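You operate a simulated robot arm through the tools that you are given. There is no shell and no other tool. Be economical: measure what you need, move in short steps, check, and stop when the job is done.

Carry out the task below with a simulated robot arm. There is one attempt and no reset: what you move stays moved.

TASK
Seat the water tank and run a large cup of hot water into the white cup.
Fine: the cup stays under the spout with the drip tray pushed in.

It is judged by the outcome, as a careful person would: the job done as asked, and still so three seconds after it is handed in. It fails if anything else is knocked over, pushed out of place, dropped, spilled or broken.

THE ROBOT
A 7-joint arm with a two-finger parallel gripper, fixed in place. Base frame: the origin is at the foot of the arm, x ahead of it, y to its left, z up; the work surface is at about z = 0. Lengths are in m, angles in rad, forces in N, time in s.
With the tool pointing down near the work surface it reaches from about 0.22 to 0.58 m from the base axis. Its first joint turns from -1.152 to 1.152 rad. Payload 2.5 kg.
Tool frame: the origin (TCP) lies between the finger pads and is the grasp point; the fingertips stand 0.023 m ahead of it; z points along the fingers, y is the line along which they close. The gripper opens to 0.094 m. The fingers are 0.038 m wide and 0.01 m thick; the gripper's body (0.054 by 0.096 m) begins 0.039 m behind the TCP.
Orientation is told as [roll, pitch, yaw] about the base's x, y, z axes, in that order, counted from this pose: with the fingers straight down and closing along the base's y, the tool's x points along the base's -x, its y along +y and its z along -z.

THE INTERFACE
- The arm moves only by the tool play_rows. Its argument "motion" is text: rows parted by semicolons, each of 7 numbers parted by spaces: the finger opening in m, from 0 to 0.094, then the shift along the tool's x, y, z in units of 20 mm (1.0 is 20 mm), then the turn, a rotation vector about the tool's x, y, z in units of 5 degrees (1.0 is 5 degrees). In form: hand tx ty tz rx ry rz; .... A call has 1 to 10 rows; each row shifts and turns the commanded pose from where the row before left it, along the tool's axes as they then stand. A call with a number of a shift or a turn outside -1 to 1 is refused whole. A row lasts 0.2 s, in which the tool goes at most 0.05 m and 0.15 rad; a call with a longer step from one row to the next is refused whole, and so is a gripper value outside its range. A pose out of reach is approached as far as the arm can. The call stops where the force on the tool passes 70 N (or 10 N more than at its start, if that is more) or the arm is blocked; 0.2 s more then pass. The fingers move at their own pace (about 0.108 m/s each) and stop on an object; they squeeze with about 35 N. The grip force told is the motor's: it shows also when the fingers shut on nothing. Time passes only in rows, and 0.2 s behind the last, so rows that do not move let the fingers close. It gives the time, the measured TCP pose, the force on the tool (base axes), the opening and the grip force at its end, in the units of the frame above (readings bear some noise), and new pictures: "views" is both (left out), scene, wrist or none.
- Cameras (640 x 400 px; columns grow to the right, rows downward): "scene" is fixed at [0.1258, -0.4079, 0.5553]; the picture's right is [0.79, -0.61, 0.00], its down [-0.28, -0.37, -0.89] and it looks along [0.54, 0.70, -0.47] (base axes); focal length 218 px, centre (320, 200). "wrist" rides on the gripper at [-0.039, 0, -0.044] in the tool frame; the picture's right is [0.00, -1.00, 0.00], its down [0.97, 0.00, -0.24] and it looks along [0.24, 0.00, 0.97] (tool axes); focal length 218 px, centre (320, 200).
- pixel_to_xyz(camera, pixels): for up to 12 pixels [column, row] of the newest picture of that camera ("zoom" is the newest enlarged one), the place [x, y, z] in the base frame of the surface seen there, good to about 0.002 m. No time passes.
- enlarge(camera, box): a new picture of the part [left, top, right, bottom] of that camera's present view, enlarged. No time passes.
- finish_job(): hands the job in; it is judged then, once.

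Work in short steps. Measure before you move; look again where a grasp or a placing could have gone wrong, and mend it. You have 80 turns and 120 pictures in all, those below and enlarged ones among them. Open the gripper and draw the arm clear of the work before you hand the job in, unless the task says otherwise; then end with one line.

The tools are called after "Request:" as name(argument=value, ...) on one line, values as JSON. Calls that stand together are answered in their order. play_rows: Moves the arm, as the interface text tells. Its arguments: {"type":"object","properties":{"motion":{"type":"string"},"views":{"type":"string","enum":["both","scene","wrist","none"]}},"required":["motion"]} The other tools are called the same way: pixel_to_xyz (camera, pixels) gives the place of the surface under pixels of a picture; enlarge (camera, box) takes an enlarged picture of a part of a camera's view; finish_job () hands the job in.

At the start:

```text
time_s: 0.0
eef_pos: [0.3089, 0.0946, 0.5256]
tcp_rot: [0.0, 0.0, 0.0]
force: [0.3, 0.3, 0.3]
opening: 0.0939
gripper_force: 0.0
```

scene: 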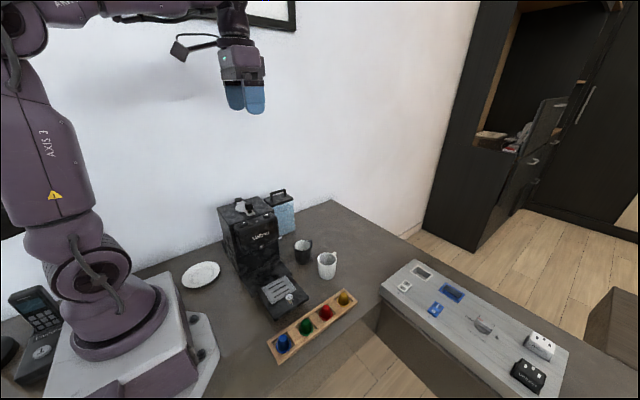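
wrist: 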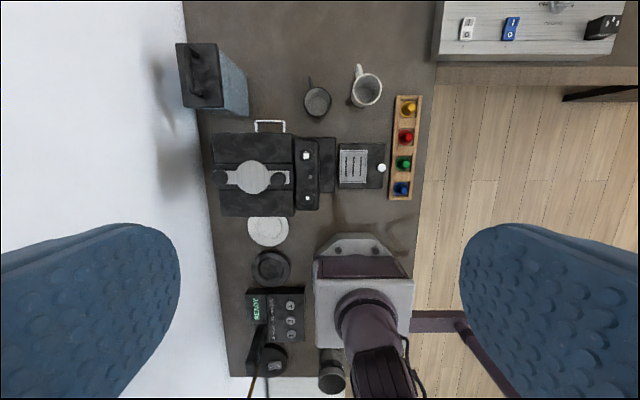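

I look closer at the machine, the tank and the cups before moving.

Request:
enlarge(camera="scene", box=[200, 170, 380, 320])

Request:
enlarge(camera="wrist", box=[170, 30, 430, 230])

```text
2.67 times, centred on (290, 245) of scene
```

zoom: 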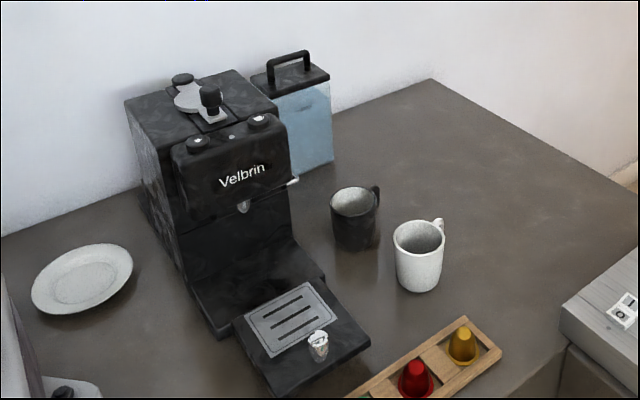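

```text
2.00 times, centred on (300, 130) of wrist
```

zoom: 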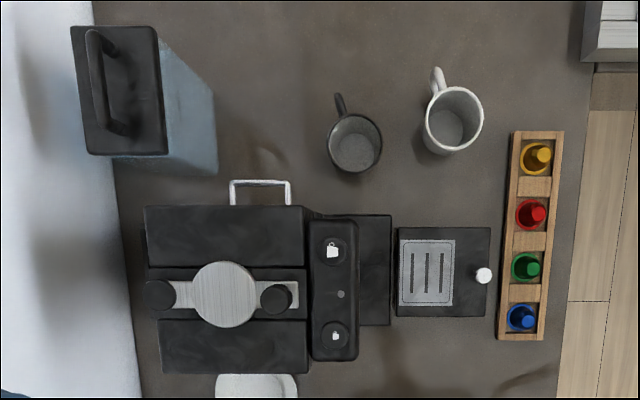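

Request:
pixel_to_xyz(camera="zoom", pixels=[[75, 30], [157, 30], [85, 152], [165, 152], [100, 85], [217, 168], [232, 183], [290, 183], [260, 183], [332, 250], [335, 333], [341, 294]])

Request:
pixel_to_xyz(camera="zoom", pixels=[[150, 210], [300, 210], [165, 368], [305, 370], [398, 230], [490, 230], [397, 316], [487, 316], [483, 274], [375, 220], [391, 322], [160, 295]])

Request:
pixel_to_xyz(camera="zoom", pixels=[[426, 120], [482, 120], [454, 88], [454, 152], [437, 72], [450, 125], [328, 145], [382, 145], [355, 117], [340, 97], [225, 292], [276, 298]])

Request:
enlarge(camera="scene", box=[215, 180, 305, 240])

Request:
enlarge(camera="scene", box=[225, 220, 345, 320])

```text
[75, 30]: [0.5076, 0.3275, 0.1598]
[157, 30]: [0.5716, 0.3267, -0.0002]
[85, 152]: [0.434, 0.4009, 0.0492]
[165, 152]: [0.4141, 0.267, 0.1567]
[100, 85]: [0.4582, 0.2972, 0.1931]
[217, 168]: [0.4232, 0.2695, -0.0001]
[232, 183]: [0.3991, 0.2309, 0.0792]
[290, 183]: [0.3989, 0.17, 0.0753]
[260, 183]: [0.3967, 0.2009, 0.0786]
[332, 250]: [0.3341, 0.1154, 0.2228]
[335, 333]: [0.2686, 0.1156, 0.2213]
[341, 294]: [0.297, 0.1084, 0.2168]
```

```text
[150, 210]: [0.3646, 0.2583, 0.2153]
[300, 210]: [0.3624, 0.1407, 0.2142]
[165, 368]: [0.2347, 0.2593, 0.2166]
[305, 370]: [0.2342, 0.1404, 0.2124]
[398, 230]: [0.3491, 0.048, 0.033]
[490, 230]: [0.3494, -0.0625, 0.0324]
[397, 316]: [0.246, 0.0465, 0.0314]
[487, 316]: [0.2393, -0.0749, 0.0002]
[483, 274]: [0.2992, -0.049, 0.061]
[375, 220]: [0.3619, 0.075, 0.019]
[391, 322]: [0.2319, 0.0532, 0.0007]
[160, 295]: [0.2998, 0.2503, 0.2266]
```

```text
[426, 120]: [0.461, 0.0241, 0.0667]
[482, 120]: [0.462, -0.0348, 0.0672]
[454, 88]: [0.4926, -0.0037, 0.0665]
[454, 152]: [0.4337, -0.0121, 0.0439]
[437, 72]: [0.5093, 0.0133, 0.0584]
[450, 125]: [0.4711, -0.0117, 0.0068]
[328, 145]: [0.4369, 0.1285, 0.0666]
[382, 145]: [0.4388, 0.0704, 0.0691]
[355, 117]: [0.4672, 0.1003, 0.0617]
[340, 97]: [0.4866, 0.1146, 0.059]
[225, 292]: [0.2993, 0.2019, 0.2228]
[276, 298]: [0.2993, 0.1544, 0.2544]
```

```text
6.67 times, centred on (260, 210) of scene
```

zoom: 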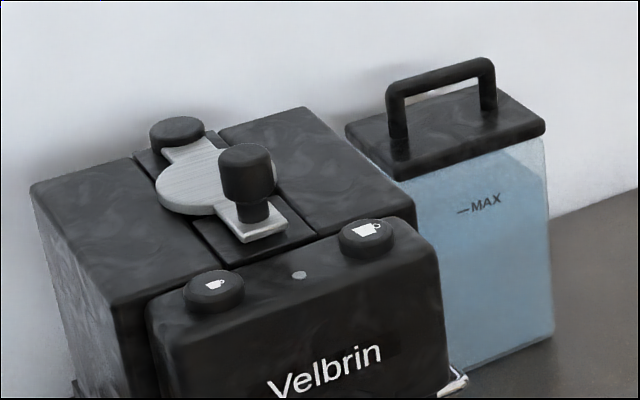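

```text
4.00 times, centred on (285, 270) of scene
```

zoom: 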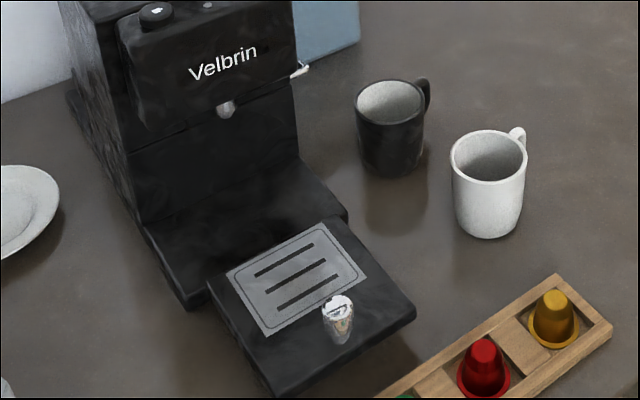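

The tank stands at about (0.46, 0.30), with a white wire loop on the machine's +x side at (0.37–0.40, 0.17–0.23, z 0.08). I move above it to see the seat.

Request:
play_rows(motion="0.094 -0.88 0.66 0.9 0 0 0;0.094 -0.88 0.66 0.9 0 0 0;0.094 -0.88 0.66 0.9 0 0 0;0.094 -0.88 0.66 0.9 0 0 0;0.094 -0.88 0.66 0.9 0 0 0;0.094 -0.88 0.66 0.9 0 0 0;0.094 -0.88 0.66 0.9 0 0 0;0.094 -0.88 0.66 0.9 0 0 0", views="wrist")

```text
time_s: 1.8
eef_pos: [0.4509, 0.2024, 0.382]
tcp_rot: [0.0, 0.001, 0.0]
force: [-0.6, 0.2, 0.2]
opening: 0.094
gripper_force: 0.1
```

wrist: 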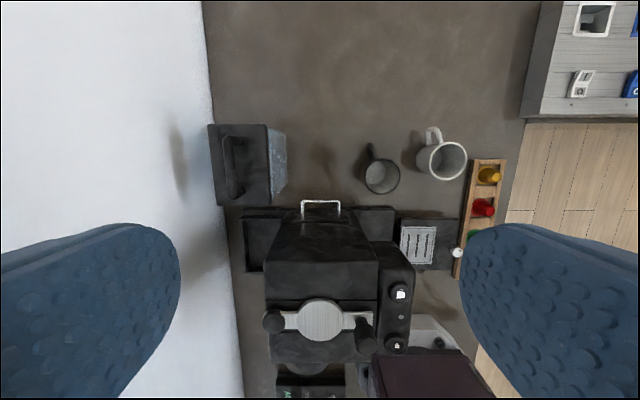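

A platform sticks out behind the machine near (258,240). I enlarge it and measure.

Request:
enlarge(camera="wrist", box=[200, 110, 360, 290])

Request:
pixel_to_xyz(camera="wrist", pixels=[[247, 212], [285, 213], [260, 240], [248, 268], [262, 268], [212, 127], [265, 127], [220, 204], [268, 203], [230, 140], [232, 190], [285, 190]])

```text
2.22 times, centred on (280, 200) of wrist
```

zoom: 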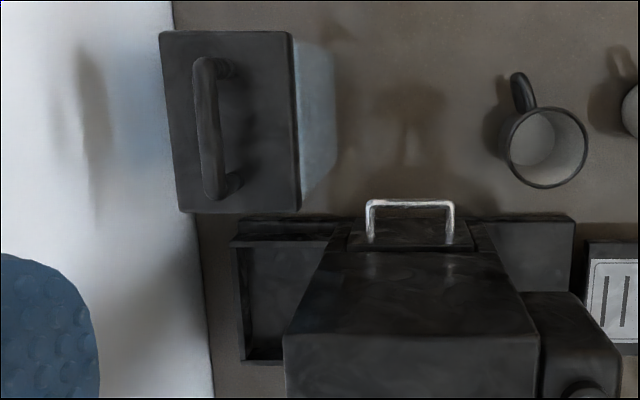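

```text
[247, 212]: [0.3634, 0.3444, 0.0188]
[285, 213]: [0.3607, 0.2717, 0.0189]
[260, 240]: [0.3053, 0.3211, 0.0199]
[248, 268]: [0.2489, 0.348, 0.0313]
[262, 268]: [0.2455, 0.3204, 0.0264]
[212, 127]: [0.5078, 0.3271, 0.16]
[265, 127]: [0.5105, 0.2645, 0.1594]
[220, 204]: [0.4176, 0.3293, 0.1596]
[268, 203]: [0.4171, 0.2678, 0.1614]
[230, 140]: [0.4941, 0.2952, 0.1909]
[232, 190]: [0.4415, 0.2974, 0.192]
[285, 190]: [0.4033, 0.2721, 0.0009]
```

Behind the machine is a rimmed shelf (x ≈ 0.245–0.36, y ≈ 0.265–0.345): the tank's seat. I look at it from above, with fingers partly closed to stay off the wall (y ≈ 0.40).

Request:
play_rows(motion="0.04 0.87 0.81 0.4 0 0 0;0.04 0.87 0.81 0.4 0 0 0;0.04 0.87 0.81 0.4 0 0 0;0.04 0.87 0.81 0.4 0 0 0;0.04 0.87 0.81 0.4 0 0 0;0.04 0.87 0.81 0.4 0 0 0", views="wrist")

Request:
enlarge(camera="wrist", box=[200, 80, 440, 260])

Request:
enlarge(camera="scene", box=[380, 250, 580, 400])

```text
time_s: 3.2
eef_pos: [0.3455, 0.2997, 0.3329]
tcp_rot: [0.001, 0.0, -0.001]
force: [0.2, -0.4, -0.5]
opening: 0.0398
gripper_force: 0.0
```

wrist: 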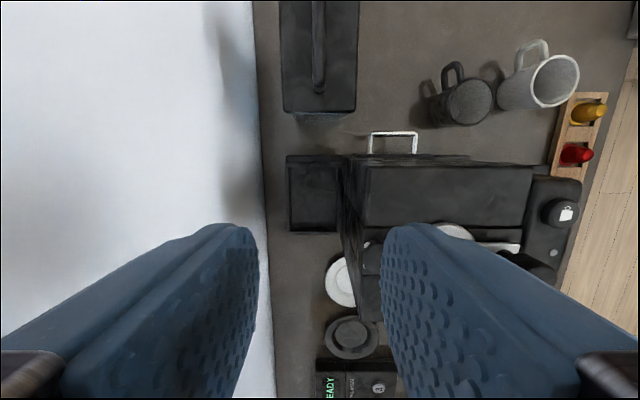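

```text
2.22 times, centred on (320, 170) of wrist
```

zoom: 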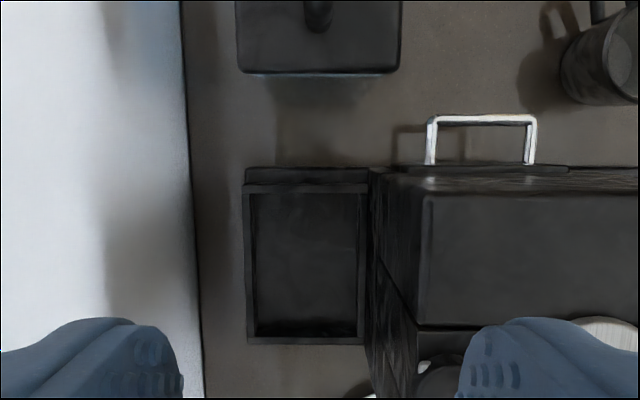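

```text
2.67 times, centred on (480, 325) of scene
```

zoom: 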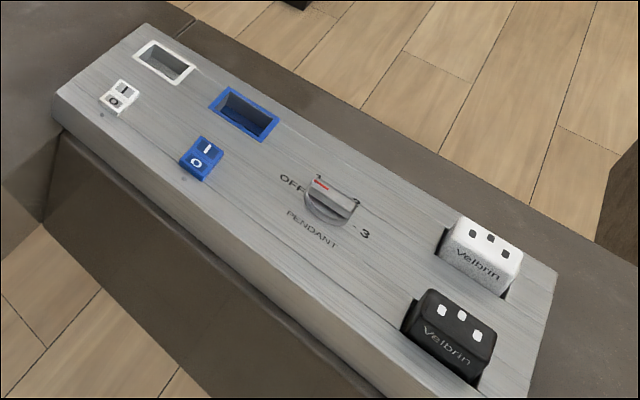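

Request:
pixel_to_xyz(camera="wrist", pixels=[[287, 200], [290, 200], [294, 200], [333, 200], [338, 200], [341, 200], [312, 158], [312, 164], [312, 169], [312, 228], [312, 232], [312, 200]])

Request:
pixel_to_xyz(camera="wrist", pixels=[[285, 60], [355, 60], [320, 109], [317, 60], [312, 60], [323, 60], [320, 118], [300, 114], [345, 113], [318, 90], [311, 83], [326, 83]])

```text
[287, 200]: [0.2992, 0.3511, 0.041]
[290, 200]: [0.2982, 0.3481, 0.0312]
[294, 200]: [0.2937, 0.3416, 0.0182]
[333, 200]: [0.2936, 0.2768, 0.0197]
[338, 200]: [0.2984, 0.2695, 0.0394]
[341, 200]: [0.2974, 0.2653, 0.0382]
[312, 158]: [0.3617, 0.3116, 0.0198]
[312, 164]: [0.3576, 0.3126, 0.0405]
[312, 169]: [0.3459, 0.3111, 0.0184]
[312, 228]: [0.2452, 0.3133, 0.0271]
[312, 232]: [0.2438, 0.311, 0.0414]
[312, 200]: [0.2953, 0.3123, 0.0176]
```

```text
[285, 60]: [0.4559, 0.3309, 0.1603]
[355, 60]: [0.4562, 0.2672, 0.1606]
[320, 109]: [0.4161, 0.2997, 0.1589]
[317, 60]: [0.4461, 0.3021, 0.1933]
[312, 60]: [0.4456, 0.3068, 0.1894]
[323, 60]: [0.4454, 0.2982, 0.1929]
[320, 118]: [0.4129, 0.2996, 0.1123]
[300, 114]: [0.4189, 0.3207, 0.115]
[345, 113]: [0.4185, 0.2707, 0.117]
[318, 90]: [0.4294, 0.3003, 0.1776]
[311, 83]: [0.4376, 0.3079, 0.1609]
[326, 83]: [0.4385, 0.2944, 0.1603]
```

Seat pocket: floor z 0.0185, rim top 0.041, centre about (0.300, 0.309). Tank handle bar runs along x at (0.465, 0.299), top z 0.193; I go over it and come down astride it.

Request:
play_rows(motion="0.05 -0.99 0 0.69 0 0 0;0.05 -0.99 0 0.69 0 0 0;0.05 -0.99 0 0.69 0 0 0;0.05 -0.99 0 0.69 0 0 0;0.05 -0.99 0 0.69 0 0 0;0.05 -0.99 0 0.69 0 0 0;0.05 0 0 0.9 0 0 0", views="both")

```text
time_s: 4.8
eef_pos: [0.468, 0.2966, 0.2332]
tcp_rot: [0.0, 0.0, -0.001]
force: [0.7, -1.0, 1.3]
opening: 0.0499
gripper_force: 0.0
```

scene: 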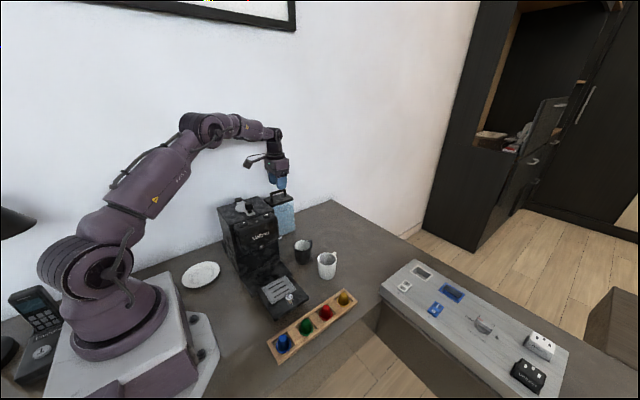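
wrist: 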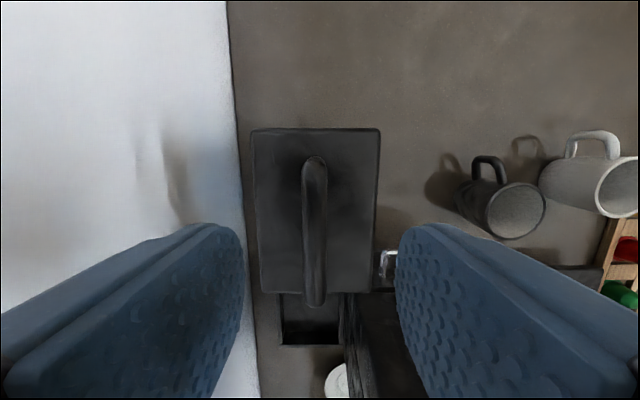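

Handle is centred between the fingers (col ~315). Down 45 mm and close.

Request:
play_rows(motion="0.05 0.1 0.1 0.73 0 0 0;0.05 0 0 0.73 0 0 0;0.05 0 0 0.73 0 0 0;0.05 0 0 0 0 0 0;0 0 0 0 0 0 0;0 0 0 0 0 0 0;0 0 0 0 0 0 0", views="wrist")

```text
time_s: 6.4
eef_pos: [0.4653, 0.2999, 0.1901]
tcp_rot: [0.001, 0.002, 0.0]
force: [0.6, 0.4, 0.6]
opening: 0.0101
gripper_force: 34.3
```

wrist: 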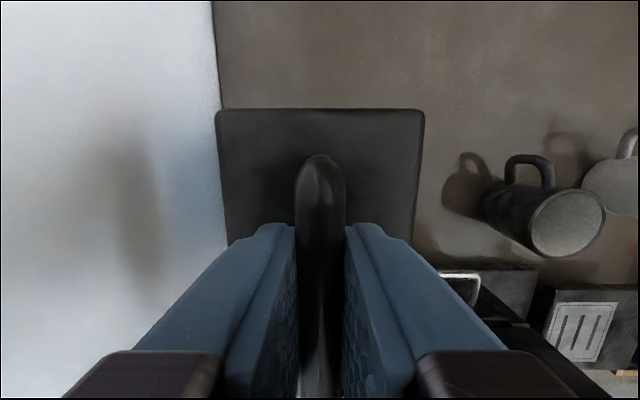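

Gripped (opening 10 mm, 34 N). Lift straight up 75 mm.

Request:
play_rows(motion="0 0 0 -0.5 0 0 0;0 0 0 -0.65 0 0 0;0 0 0 -0.65 0 0 0;0 0 0 -0.65 0 0 0;0 0 0 -0.65 0 0 0;0 0 0 -0.65 0 0 0;0 0 0 0 0 0 0", views="both")

```text
time_s: 8.0
eef_pos: [0.4637, 0.2994, 0.2623]
tcp_rot: [0.0, 0.0, -0.001]
force: [-0.6, -0.1, -3.8]
opening: 0.0103
gripper_force: 35.0
```

scene: 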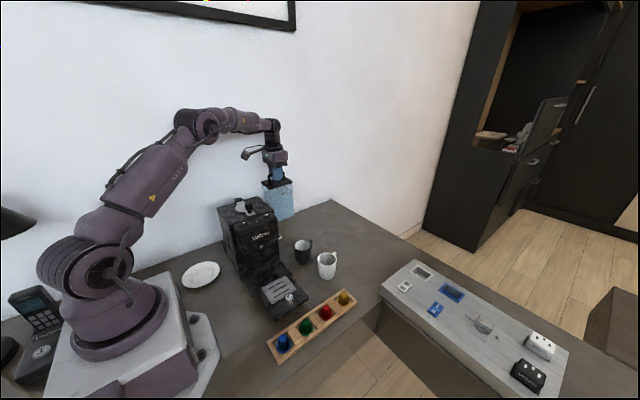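
wrist: 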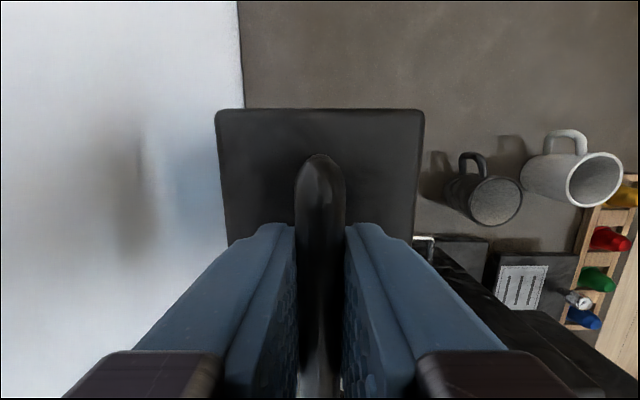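

Lifted cleanly, tank hangs level. Carry it over the pocket: TCP to (0.302, 0.310).

Request:
play_rows(motion="0 0 0.52 0 0 0 0;0 0.7 0 0 0 0 0;0 0.93 0 0 0 0 0;0 0.93 0 0 0 0 0;0 0.93 0 0 0 0 0;0 0.93 0 0 0 0 0;0 0.93 0 0 0 0 0;0 0.93 0 0 0 0 0;0 0.93 0 0 0 0 0;0 0.85 0 0 0 0 0", views="both")

Request:
enlarge(camera="scene", box=[170, 140, 330, 240])

```text
time_s: 10.2
eef_pos: [0.3028, 0.3105, 0.2633]
tcp_rot: [0.0, -0.001, 0.001]
force: [-0.2, -0.3, -4.4]
opening: 0.0105
gripper_force: 35.3
```

scene: 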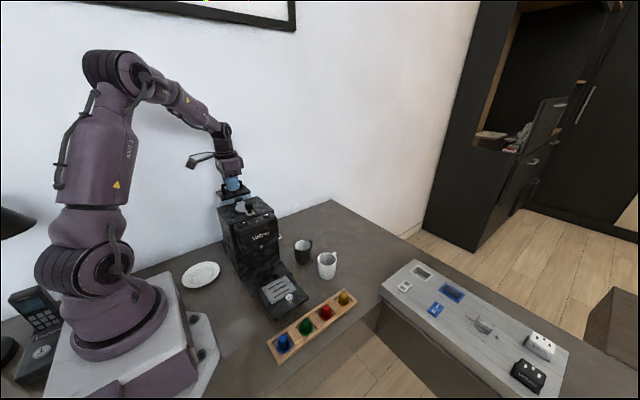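
wrist: 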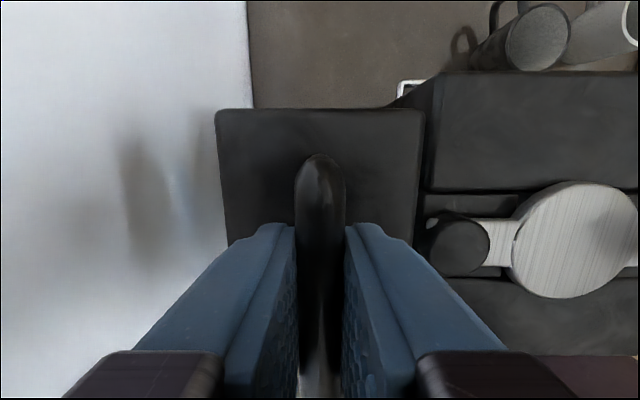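

```text
4.00 times, centred on (250, 190) of scene
```

zoom: 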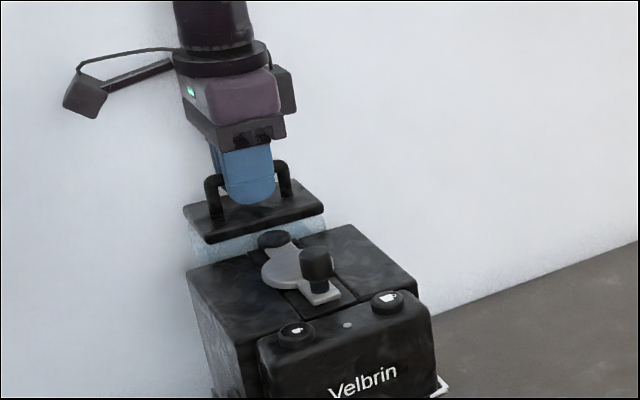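

Aligned. Lower slowly; seating expected at TCP z ≈ 0.208.

Request:
play_rows(motion="0 0 0 0.5 0 0 0;0 0 0 0.5 0 0 0;0 0 0 0.5 0 0 0;0 0 0 0.4 0 0 0;0 0 0 0.35 0 0 0;0 0 0 0.3 0 0 0;0 0 0 0.15 0 0 0;0 0 0 0.15 0 0 0;0 0 0 0 0 0 0", views="both")

```text
time_s: 11.6
eef_pos: [0.3022, 0.3134, 0.2209]
tcp_rot: [0.011, -0.008, 0.003]
force: [-2.2, -1.3, 5.7]
opening: 0.0105
gripper_force: 35.0
stopped in row 6: the force on the tool passed its limit (the readings are from after the stop); the commanded pose is now the measured one
```

scene: 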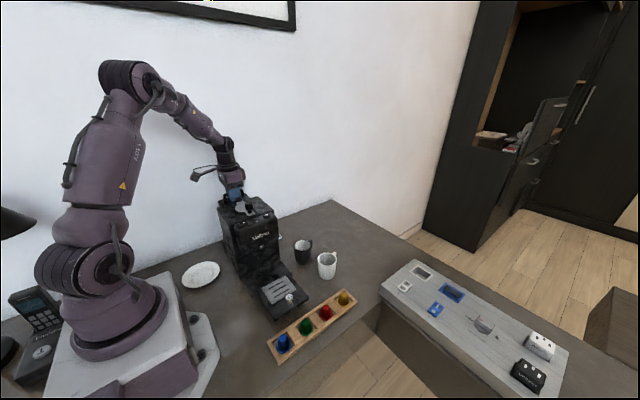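
wrist: 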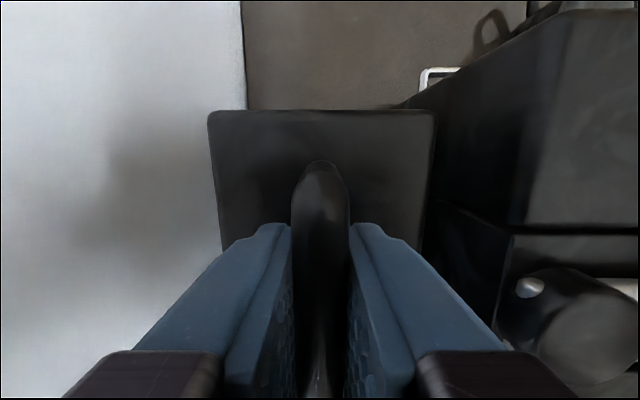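

It stopped 12 mm short of full depth with a push toward +y. I look before going on.

Request:
enlarge(camera="scene", box=[190, 160, 290, 230])

Request:
pixel_to_xyz(camera="wrist", pixels=[[212, 112], [433, 112], [320, 111], [228, 230], [425, 230], [510, 235], [530, 288], [565, 280], [510, 300], [430, 200], [450, 215], [320, 170]])

```text
5.71 times, centred on (240, 195) of scene
```

zoom: 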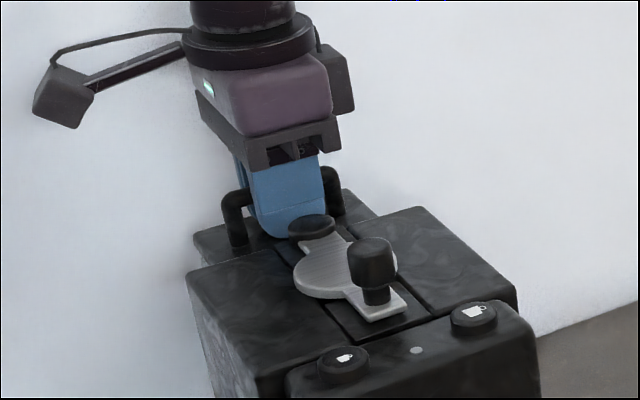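

```text
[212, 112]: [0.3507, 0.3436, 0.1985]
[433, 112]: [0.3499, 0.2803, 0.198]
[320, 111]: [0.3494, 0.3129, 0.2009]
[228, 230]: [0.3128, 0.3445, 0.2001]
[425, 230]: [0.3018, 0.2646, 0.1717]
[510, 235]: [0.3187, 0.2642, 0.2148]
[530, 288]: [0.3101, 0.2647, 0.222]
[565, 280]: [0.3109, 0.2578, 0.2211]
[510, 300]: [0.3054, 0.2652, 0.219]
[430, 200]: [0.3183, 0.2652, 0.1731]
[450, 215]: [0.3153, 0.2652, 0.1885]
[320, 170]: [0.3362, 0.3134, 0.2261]
```

The lid is at z 0.199, so the tank's foot is at ~0.039, standing on the rim (or a post), and the fingers slid down the handle 8 mm. I lift and move back to inspect the tank's underside and the pocket.

Request:
play_rows(motion="0 0 0 -0.3 0 0 0;0 0 0 -0.7 0 0 0;0 0 0 -0.8 0 0 0;0 0 0 -0.8 0 0 0;0 -0.8 0 -0.8 0 0 0;0 -0.95 0 -0.8 0 0 0;0 -0.95 0 -0.8 0 0 0;0 -0.95 0 0 0 0 0;0 -0.95 0 0 0 0 0;0 -0.95 0 0 0 0 0", views="both")

Request:
enlarge(camera="scene", box=[220, 120, 320, 220])

```text
time_s: 13.8
eef_pos: [0.4127, 0.3127, 0.3232]
tcp_rot: [0.011, -0.01, 0.001]
force: [-1.0, 0.5, -4.3]
opening: 0.0106
gripper_force: 35.0
```

scene: 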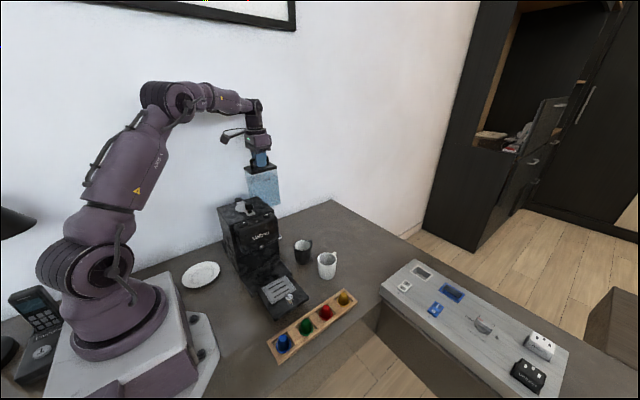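
wrist: 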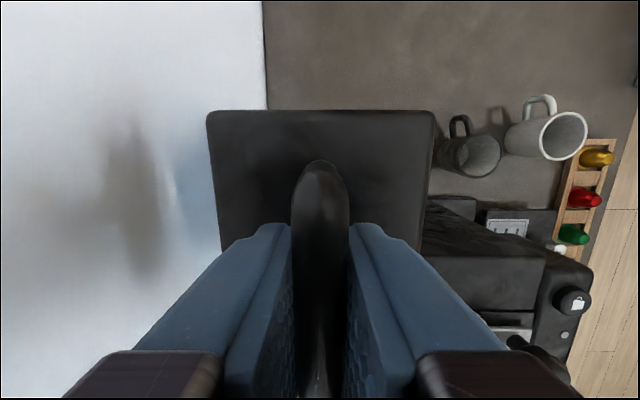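

```text
4.00 times, centred on (270, 170) of scene
```

zoom: 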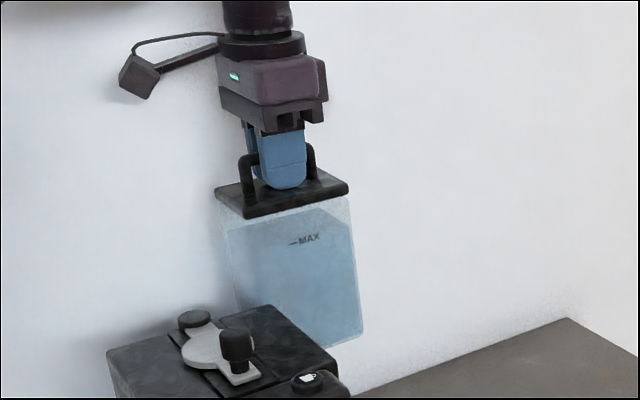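

Request:
pixel_to_xyz(camera="zoom", pixels=[[226, 215], [346, 205], [352, 260], [357, 325], [330, 342], [236, 280], [240, 300], [290, 300], [300, 230], [345, 335], [216, 192], [346, 185]])

Request:
pixel_to_xyz(camera="wrist", pixels=[[211, 114], [431, 114], [320, 113], [227, 235], [419, 235]])

```text
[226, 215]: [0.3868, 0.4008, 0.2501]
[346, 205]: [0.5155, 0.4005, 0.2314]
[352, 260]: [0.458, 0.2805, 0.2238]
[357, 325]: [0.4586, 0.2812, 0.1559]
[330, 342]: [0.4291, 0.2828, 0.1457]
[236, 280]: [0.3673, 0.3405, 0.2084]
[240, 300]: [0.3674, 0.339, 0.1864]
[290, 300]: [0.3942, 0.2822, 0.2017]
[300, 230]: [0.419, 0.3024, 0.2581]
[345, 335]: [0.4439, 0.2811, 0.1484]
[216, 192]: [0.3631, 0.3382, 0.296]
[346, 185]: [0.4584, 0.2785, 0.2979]
```

```text
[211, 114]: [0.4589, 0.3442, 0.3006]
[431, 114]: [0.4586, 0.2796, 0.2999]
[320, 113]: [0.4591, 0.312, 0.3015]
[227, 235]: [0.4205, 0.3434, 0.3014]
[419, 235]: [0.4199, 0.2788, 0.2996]
```

Tank body measures ≈0.094 × 0.062, its centre almost at the TCP; that should fit the pocket, so something is amiss there. I set the tank back on its old place on the table to inspect the pocket closely (also levelling the 0.6° tilt).

Request:
play_rows(motion="0 -0.9 -0.2 0 0.126 0.115 0;0 -0.9 -0.2 0 0 0 0;0 -0.7 -0.2 0.3 0 0 0;0 0 0 0.9 0 0 0;0 0 0 0.9 0 0 0;0 0 0 0.9 0 0 0;0 0 0 0.9 0 0 0;0 0 0 0.9 0 0 0;0 0 0 0.9 0 0 0;0 0 0 0.6 0 0 0", views="wrist")

```text
time_s: 16.0
eef_pos: [0.4621, 0.2988, 0.1979]
tcp_rot: [-0.003, 0.002, 0.001]
force: [-0.3, 0.1, -4.1]
opening: 0.0104
gripper_force: 34.6
```

wrist: 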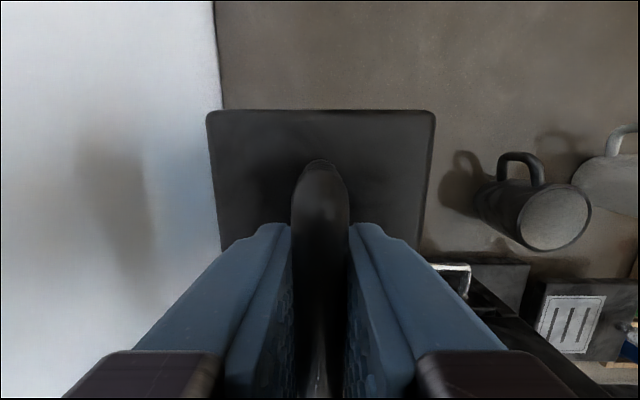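

Request:
play_rows(motion="0 0 0 0.35 0 0 0;0 0 0 0.25 0 0 0;0 0 0 0.1 0 0 0;0 0 0 0.05 0 0 0;0 0 0 0 0 0 0", views="none")

```text
time_s: 17.2
eef_pos: [0.4635, 0.2998, 0.1838]
tcp_rot: [0.001, 0.001, 0.001]
force: [-1.3, -3.5, 12.8]
opening: 0.0103
gripper_force: 35.1
```

Tank stands on the table (12.8 N). Release, rise, and go view the pocket from closer.

Request:
play_rows(motion="0.04 0 0 0 0 0 0;0.04 0 0 0 0 0 0;0.04 0 0 -0.6 0 0 0;0.04 0 0 -0.9 0 0 0;0.04 0 0 -0.9 0 0 0;0.04 0.9 0.1 -0.9 0 0 0;0.04 0.95 0.1 -0.9 0 0 0;0.04 0.95 0.1 -0.5 0 0 0;0.04 0.95 0.2 0 0 0 0;0.04 0.95 0 0 0 0 0", views="both")

Request:
enlarge(camera="wrist", box=[240, 90, 400, 250])

```text
time_s: 19.4
eef_pos: [0.3686, 0.3079, 0.2762]
tcp_rot: [0.0, 0.002, 0.004]
force: [0.0, -0.2, 0.1]
opening: 0.04
gripper_force: 0.1
```

scene: 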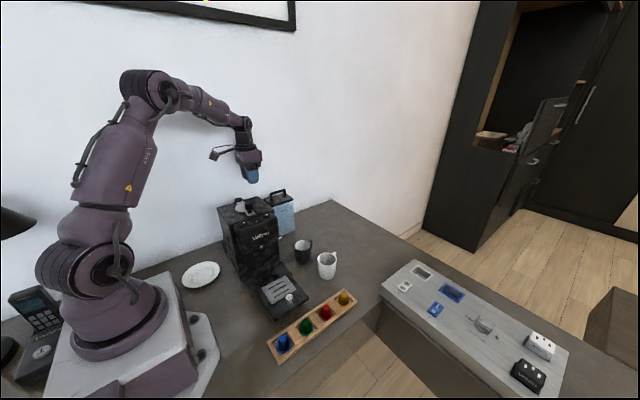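
wrist: 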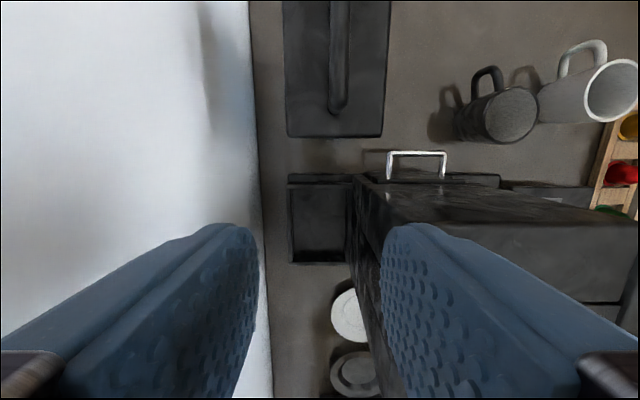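

```text
2.50 times, centred on (320, 170) of wrist
```

zoom: 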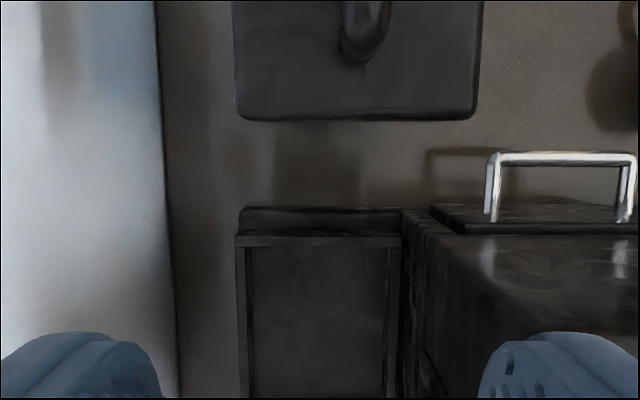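

Request:
pixel_to_xyz(camera="zoom", pixels=[[237, 300], [241, 300], [245, 300], [249, 300], [253, 300], [384, 300], [388, 300], [392, 300], [396, 300], [400, 300], [320, 240], [320, 245]])

Request:
pixel_to_xyz(camera="zoom", pixels=[[320, 234], [320, 250], [320, 280], [280, 300], [300, 300], [320, 300], [340, 300], [360, 300], [320, 330], [320, 370], [290, 350], [350, 350]])

Request:
enlarge(camera="wrist", box=[270, 160, 370, 280])

```text
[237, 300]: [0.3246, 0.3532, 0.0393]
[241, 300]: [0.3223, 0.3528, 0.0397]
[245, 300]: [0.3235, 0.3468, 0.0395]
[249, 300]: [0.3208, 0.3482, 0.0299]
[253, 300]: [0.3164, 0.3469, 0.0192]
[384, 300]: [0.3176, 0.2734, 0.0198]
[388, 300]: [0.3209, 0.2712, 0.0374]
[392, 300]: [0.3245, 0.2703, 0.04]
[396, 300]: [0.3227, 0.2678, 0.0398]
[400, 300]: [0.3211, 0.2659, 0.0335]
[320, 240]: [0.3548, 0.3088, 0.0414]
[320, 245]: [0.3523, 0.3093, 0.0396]
```

```text
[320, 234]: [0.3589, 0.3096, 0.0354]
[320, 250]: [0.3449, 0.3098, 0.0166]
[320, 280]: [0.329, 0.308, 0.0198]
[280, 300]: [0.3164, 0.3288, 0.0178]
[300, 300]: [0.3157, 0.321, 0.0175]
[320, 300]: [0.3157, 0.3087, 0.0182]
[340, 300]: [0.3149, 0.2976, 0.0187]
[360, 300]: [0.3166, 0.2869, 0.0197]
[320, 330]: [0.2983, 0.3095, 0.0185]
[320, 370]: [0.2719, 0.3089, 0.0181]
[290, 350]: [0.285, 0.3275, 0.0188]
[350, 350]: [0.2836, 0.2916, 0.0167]
```

```text
3.33 times, centred on (320, 220) of wrist
```

zoom: 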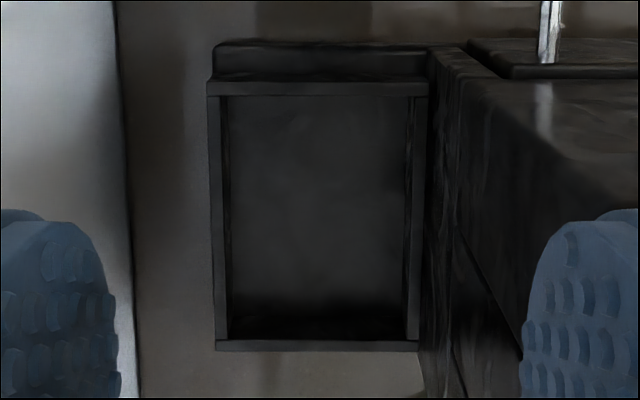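

Request:
pixel_to_xyz(camera="zoom", pixels=[[320, 320], [320, 332], [320, 336], [320, 340], [320, 344], [320, 349], [240, 345], [400, 345], [320, 310], [320, 90], [320, 97], [320, 83]])

Request:
enlarge(camera="scene", box=[250, 180, 310, 240])

```text
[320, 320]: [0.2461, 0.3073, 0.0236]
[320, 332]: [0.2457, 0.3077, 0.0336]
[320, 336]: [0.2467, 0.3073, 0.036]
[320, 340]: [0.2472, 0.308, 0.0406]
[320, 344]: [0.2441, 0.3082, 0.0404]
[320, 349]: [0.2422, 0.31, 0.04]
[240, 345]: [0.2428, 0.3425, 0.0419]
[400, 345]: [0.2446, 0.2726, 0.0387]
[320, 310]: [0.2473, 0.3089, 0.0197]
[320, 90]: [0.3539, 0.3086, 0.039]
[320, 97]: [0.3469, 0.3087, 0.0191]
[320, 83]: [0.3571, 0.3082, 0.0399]
```

```text
6.67 times, centred on (280, 210) of scene
```

zoom: 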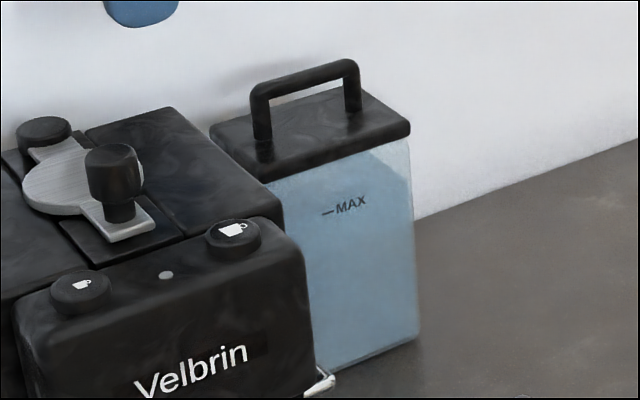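

Request:
pixel_to_xyz(camera="zoom", pixels=[[405, 150], [408, 200], [412, 260], [416, 310], [417, 330], [422, 335], [400, 343], [380, 352], [350, 363], [340, 250], [300, 180], [340, 345]])

Request:
pixel_to_xyz(camera="wrist", pixels=[[290, 100], [380, 100], [335, 133], [335, 137], [300, 133], [375, 133], [286, 40], [388, 40], [338, 60], [338, 105], [338, 112], [330, 60]])

```text
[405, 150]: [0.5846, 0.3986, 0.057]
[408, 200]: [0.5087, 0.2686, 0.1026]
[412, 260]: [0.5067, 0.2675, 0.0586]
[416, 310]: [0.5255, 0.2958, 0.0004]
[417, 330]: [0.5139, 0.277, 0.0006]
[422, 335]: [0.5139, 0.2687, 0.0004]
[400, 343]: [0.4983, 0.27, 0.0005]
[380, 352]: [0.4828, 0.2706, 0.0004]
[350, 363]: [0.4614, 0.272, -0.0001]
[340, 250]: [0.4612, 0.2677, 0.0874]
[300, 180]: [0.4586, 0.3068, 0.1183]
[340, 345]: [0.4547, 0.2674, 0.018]
```

```text
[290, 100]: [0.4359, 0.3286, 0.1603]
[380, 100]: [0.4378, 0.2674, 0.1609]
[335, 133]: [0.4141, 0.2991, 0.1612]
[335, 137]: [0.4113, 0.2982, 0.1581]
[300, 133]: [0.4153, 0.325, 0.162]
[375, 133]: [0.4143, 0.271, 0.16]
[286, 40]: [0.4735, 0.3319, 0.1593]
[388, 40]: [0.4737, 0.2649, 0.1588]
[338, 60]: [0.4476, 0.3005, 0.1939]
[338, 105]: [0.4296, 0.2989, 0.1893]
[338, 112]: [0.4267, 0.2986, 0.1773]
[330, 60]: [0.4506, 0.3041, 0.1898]
```

Pocket is a clean box: inner x 0.247–0.352, y 0.2725–0.348, centre (0.2997, 0.310). Tank (lid 0.067 × 0.098) leaves only ~3–4 mm per side, so I must centre more precisely. Re-grip the handle at its centre (0.462, 0.2985).

Request:
play_rows(motion="0.04 -0.93 -0.1 0 0 0 0;0.04 -0.93 -0.1 0 0 0 0;0.04 -0.93 -0.1 0.4 0 0 0;0.04 -0.93 -0.1 0.8 0 0 0;0.04 -0.95 -0.07 0.9 0 0 0;0.04 0 0 0.75 0 0 0;0.04 0 0 0.75 0 0 0;0.04 0 0 0.75 0 0 0;0.04 0 0 0 0 0 0;0.04 0 0 0 0 0 0", views="wrist")

```text
time_s: 21.6
eef_pos: [0.4615, 0.3014, 0.1871]
tcp_rot: [0.001, 0.003, 0.001]
force: [-0.2, 0.5, -0.4]
opening: 0.0396
gripper_force: 0.0
```

wrist: 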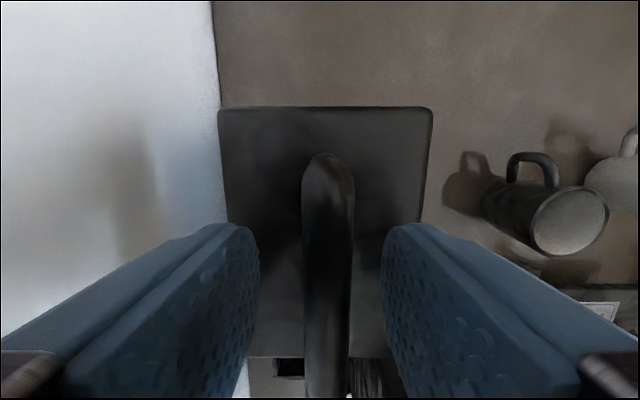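

Handle is ~2.5 mm to the right (col 328); shift, close, lift.

Request:
play_rows(motion="0.04 0 -0.12 0 0 0 0;0 0 0 0 0 0 0;0 0 0 0 0 0 0;0 0 0 0 0 0 0;0 0 0 -0.6 0 0 0;0 0 0 -0.75 0 0 0;0 0 0 -0.75 0 0 0;0 0 0 -0.75 0 0 0;0 0 0 -0.75 0 0 0;0 0 0 0 0 0 0", views="wrist")

Request:
pixel_to_xyz(camera="wrist", pixels=[[260, 112], [320, 111], [390, 112], [222, 150], [226, 150], [230, 150], [410, 150], [414, 150], [418, 150], [236, 235], [410, 235], [320, 200]])

```text
time_s: 23.8
eef_pos: [0.4623, 0.2978, 0.2604]
tcp_rot: [0.0, 0.002, 0.001]
force: [-0.1, 0.0, -3.4]
opening: 0.0103
gripper_force: 34.9
```

wrist: 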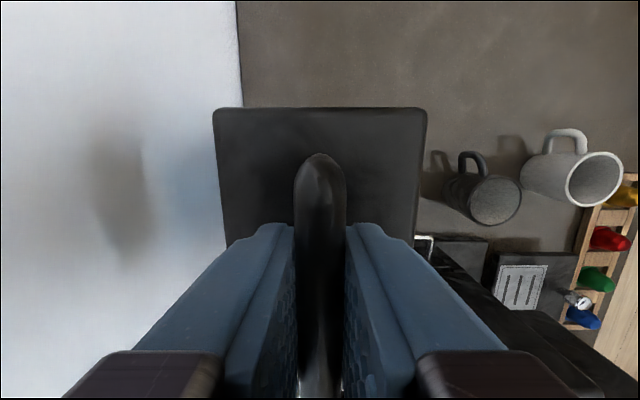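

```text
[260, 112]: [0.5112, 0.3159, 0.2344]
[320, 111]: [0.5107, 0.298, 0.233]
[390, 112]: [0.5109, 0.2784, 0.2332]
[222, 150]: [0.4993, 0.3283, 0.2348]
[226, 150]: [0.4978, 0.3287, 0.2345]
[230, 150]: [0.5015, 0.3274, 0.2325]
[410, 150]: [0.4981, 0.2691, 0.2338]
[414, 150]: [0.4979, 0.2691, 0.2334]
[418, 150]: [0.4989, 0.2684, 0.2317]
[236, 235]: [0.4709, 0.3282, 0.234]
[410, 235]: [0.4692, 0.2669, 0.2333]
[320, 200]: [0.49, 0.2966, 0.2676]
```

Tank is now centred on the TCP (lid x 0.413–0.512, y 0.266–0.3295). Move TCP to (0.2997, 0.310).

Request:
play_rows(motion="0 0 0.61 0 0 0 0;0 0.7 0 0 0 0 0;0 0.93 0 0 0 0 0;0 0.93 0 0 0 0 0;0 0.93 0 0 0 0 0;0 0.93 0 0 0 0 0;0 0.93 0 0 0 0 0;0 0.93 0 0 0 0 0;0 0.93 0 0 0 0 0;0 0.92 0 0 0 0 0", views="wrist")

Request:
pixel_to_xyz(camera="wrist", pixels=[[260, 112], [320, 111], [390, 112], [222, 150], [226, 150], [414, 150], [418, 150], [236, 235], [410, 235], [320, 200], [320, 108]])

```text
time_s: 26.0
eef_pos: [0.3004, 0.3078, 0.2618]
tcp_rot: [-0.002, 0.001, 0.002]
force: [-0.3, 0.5, -4.4]
opening: 0.0101
gripper_force: 35.3
```

wrist: 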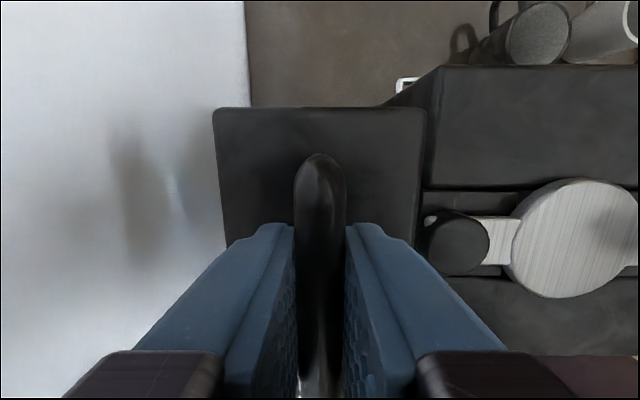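

```text
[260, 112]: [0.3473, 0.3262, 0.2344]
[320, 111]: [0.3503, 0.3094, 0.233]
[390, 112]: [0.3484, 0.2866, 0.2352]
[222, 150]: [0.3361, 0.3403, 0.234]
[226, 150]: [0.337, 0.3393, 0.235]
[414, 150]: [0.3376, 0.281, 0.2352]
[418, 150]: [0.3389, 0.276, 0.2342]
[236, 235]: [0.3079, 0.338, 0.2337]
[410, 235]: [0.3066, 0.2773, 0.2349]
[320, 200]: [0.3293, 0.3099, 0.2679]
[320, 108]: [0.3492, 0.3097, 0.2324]
```

Lid now spans x 0.2505–0.3495, y 0.277–0.341: centred. Lower to just above the rim, then feel down gently.

Request:
play_rows(motion="0 0 0.04 0.5 0 0 0;0 0 0 0.5 0 0 0;0 0 0 0.4 0 0 0;0 0 0 0.15 0 0 0;0 0 0 0.15 0 0 0;0 0 0 0.15 0 0 0;0 0 0 0 0 0 0", views="wrist")

Request:
pixel_to_xyz(camera="wrist", pixels=[[260, 112], [320, 111], [390, 112], [222, 150], [226, 150], [414, 150], [418, 150], [236, 235], [410, 235], [320, 200], [320, 108]])

```text
time_s: 27.6
eef_pos: [0.3001, 0.3105, 0.2237]
tcp_rot: [0.002, 0.002, 0.002]
force: [-0.1, -0.1, -3.9]
opening: 0.0106
gripper_force: 35.2
```

wrist: 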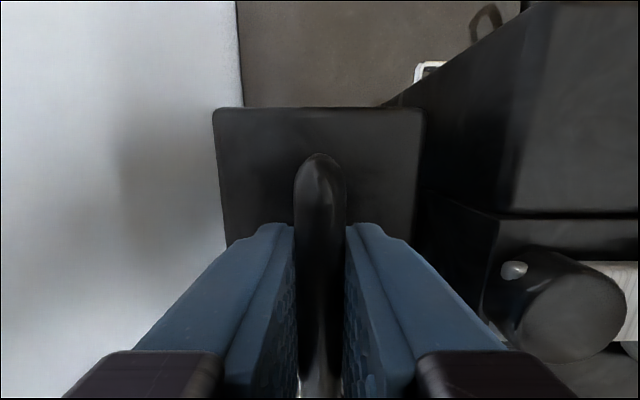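

```text
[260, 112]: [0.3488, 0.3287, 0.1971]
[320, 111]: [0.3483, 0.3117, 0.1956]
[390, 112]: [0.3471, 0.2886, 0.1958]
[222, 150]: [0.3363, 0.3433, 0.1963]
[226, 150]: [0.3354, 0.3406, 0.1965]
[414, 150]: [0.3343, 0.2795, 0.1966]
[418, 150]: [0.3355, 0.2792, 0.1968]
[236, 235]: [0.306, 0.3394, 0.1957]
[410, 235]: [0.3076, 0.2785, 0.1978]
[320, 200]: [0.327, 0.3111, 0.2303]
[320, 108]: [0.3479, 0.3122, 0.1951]
```

No contact and the tank foot (z ≈ 0.036) is already below the rim. Keep lowering.

Request:
play_rows(motion="0 0 0 0.2 0 0 0;0 0 0 0.2 0 0 0;0 0 0 0.15 0 0 0;0 0 0 0.12 0 0 0;0 0 0 0.1 0 0 0;0 0 0 0.05 0 0 0;0 0 0 0 0 0 0", views="none")

```text
time_s: 29.2
eef_pos: [0.3006, 0.3122, 0.2073]
tcp_rot: [-0.001, 0.002, 0.002]
force: [0.4, 0.2, -4.4]
opening: 0.0106
gripper_force: 34.6
```

Request:
play_rows(motion="0 0 0 0.1 0 0 0;0 0 0 0.05 0 0 0;0 0 0 0 0 0 0", views="none")

```text
time_s: 30.0
eef_pos: [0.2995, 0.3112, 0.2053]
tcp_rot: [0.002, 0.0, 0.002]
force: [-6.5, -4.2, 21.9]
opening: 0.0103
gripper_force: 35.1
```

Contact at the expected height: seated. Release and rise.

Request:
play_rows(motion="0.03 0 0 0 0 0 0;0.03 0 0 0 0 0 0;0.03 0 0 -0.5 0 0 0;0.03 0 0 -0.8 0 0 0;0.03 0 0 -0.9 0 0 0;0.03 0 0 -0.9 0 0 0;0.03 0 0 -0.9 0 0 0;0.03 -0.9 -0.9 -0.8 0 0 0;0.03 -0.9 -0.9 -0.8 0 0 0", views="both")

Request:
enlarge(camera="wrist", box=[220, 120, 420, 320])

```text
time_s: 32.0
eef_pos: [0.3341, 0.2754, 0.318]
tcp_rot: [0.0, 0.001, 0.004]
force: [1.0, -0.3, 0.2]
opening: 0.0297
gripper_force: 0.0
```

scene: 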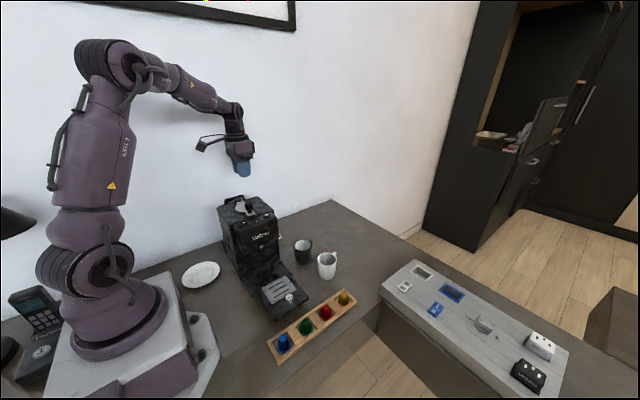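
wrist: 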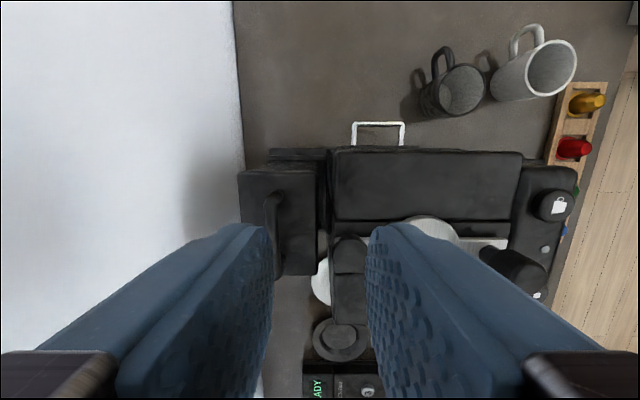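

```text
2.00 times, centred on (320, 220) of wrist
```

zoom: 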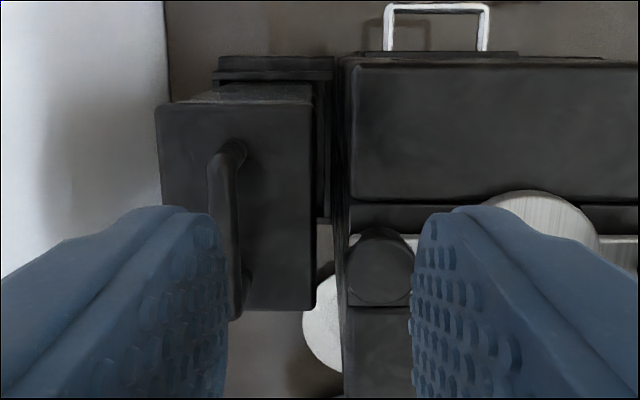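

Request:
pixel_to_xyz(camera="zoom", pixels=[[170, 115], [300, 112], [175, 190], [300, 295], [225, 160], [270, 72]])

Request:
pixel_to_xyz(camera="scene", pixels=[[247, 247], [289, 297], [263, 286], [283, 280], [275, 290]])

Request:
enlarge(camera="scene", box=[225, 215, 345, 315])

```text
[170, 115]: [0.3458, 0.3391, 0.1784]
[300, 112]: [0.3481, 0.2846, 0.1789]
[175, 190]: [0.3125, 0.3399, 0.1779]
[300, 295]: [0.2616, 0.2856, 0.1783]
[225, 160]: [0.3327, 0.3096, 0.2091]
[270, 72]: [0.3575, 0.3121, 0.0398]
```

```text
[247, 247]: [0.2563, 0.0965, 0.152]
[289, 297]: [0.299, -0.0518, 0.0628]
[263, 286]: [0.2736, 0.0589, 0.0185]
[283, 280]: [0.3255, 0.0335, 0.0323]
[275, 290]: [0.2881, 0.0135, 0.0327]
```

```text
4.00 times, centred on (285, 265) of scene
```

zoom: 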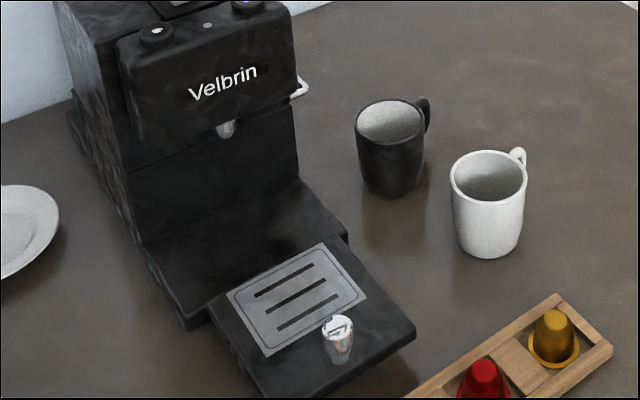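

Tank seated and level (lid z 0.178). Now measure spout, tray, base and white cup.

Request:
pixel_to_xyz(camera="zoom", pixels=[[226, 128], [226, 137], [220, 110], [210, 190], [210, 240], [240, 220], [300, 185], [342, 238], [205, 320], [218, 300], [325, 247], [360, 295]])

Request:
pixel_to_xyz(camera="zoom", pixels=[[230, 292], [264, 354], [337, 322], [337, 345], [416, 335], [270, 390], [310, 300], [453, 185], [526, 185], [488, 165], [488, 255], [518, 155]])

Request:
enlarge(camera="wrist", box=[400, 0, 600, 160])

```text
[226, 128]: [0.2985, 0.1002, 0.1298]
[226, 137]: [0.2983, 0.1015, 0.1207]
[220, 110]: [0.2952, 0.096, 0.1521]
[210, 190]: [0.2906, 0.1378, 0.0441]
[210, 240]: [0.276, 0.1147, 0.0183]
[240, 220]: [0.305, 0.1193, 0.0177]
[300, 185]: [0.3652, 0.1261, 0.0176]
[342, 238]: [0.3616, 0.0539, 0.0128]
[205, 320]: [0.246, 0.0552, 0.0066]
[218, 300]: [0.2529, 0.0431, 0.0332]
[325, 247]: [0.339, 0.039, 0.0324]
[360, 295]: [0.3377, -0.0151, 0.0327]
```

```text
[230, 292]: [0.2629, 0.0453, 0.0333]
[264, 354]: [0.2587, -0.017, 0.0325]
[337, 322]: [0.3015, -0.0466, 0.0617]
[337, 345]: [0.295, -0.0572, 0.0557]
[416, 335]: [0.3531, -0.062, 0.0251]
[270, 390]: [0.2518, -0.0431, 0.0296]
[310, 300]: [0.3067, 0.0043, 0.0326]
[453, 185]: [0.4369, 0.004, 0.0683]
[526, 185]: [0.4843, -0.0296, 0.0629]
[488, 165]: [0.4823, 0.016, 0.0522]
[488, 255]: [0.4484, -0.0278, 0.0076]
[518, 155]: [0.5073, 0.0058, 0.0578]
```

```text
2.50 times, centred on (500, 80) of wrist
```

zoom: 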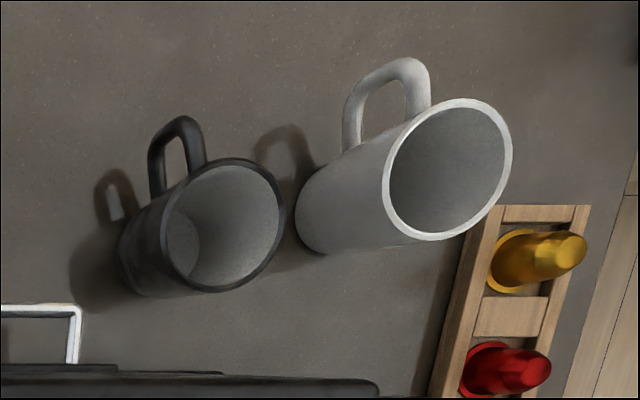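

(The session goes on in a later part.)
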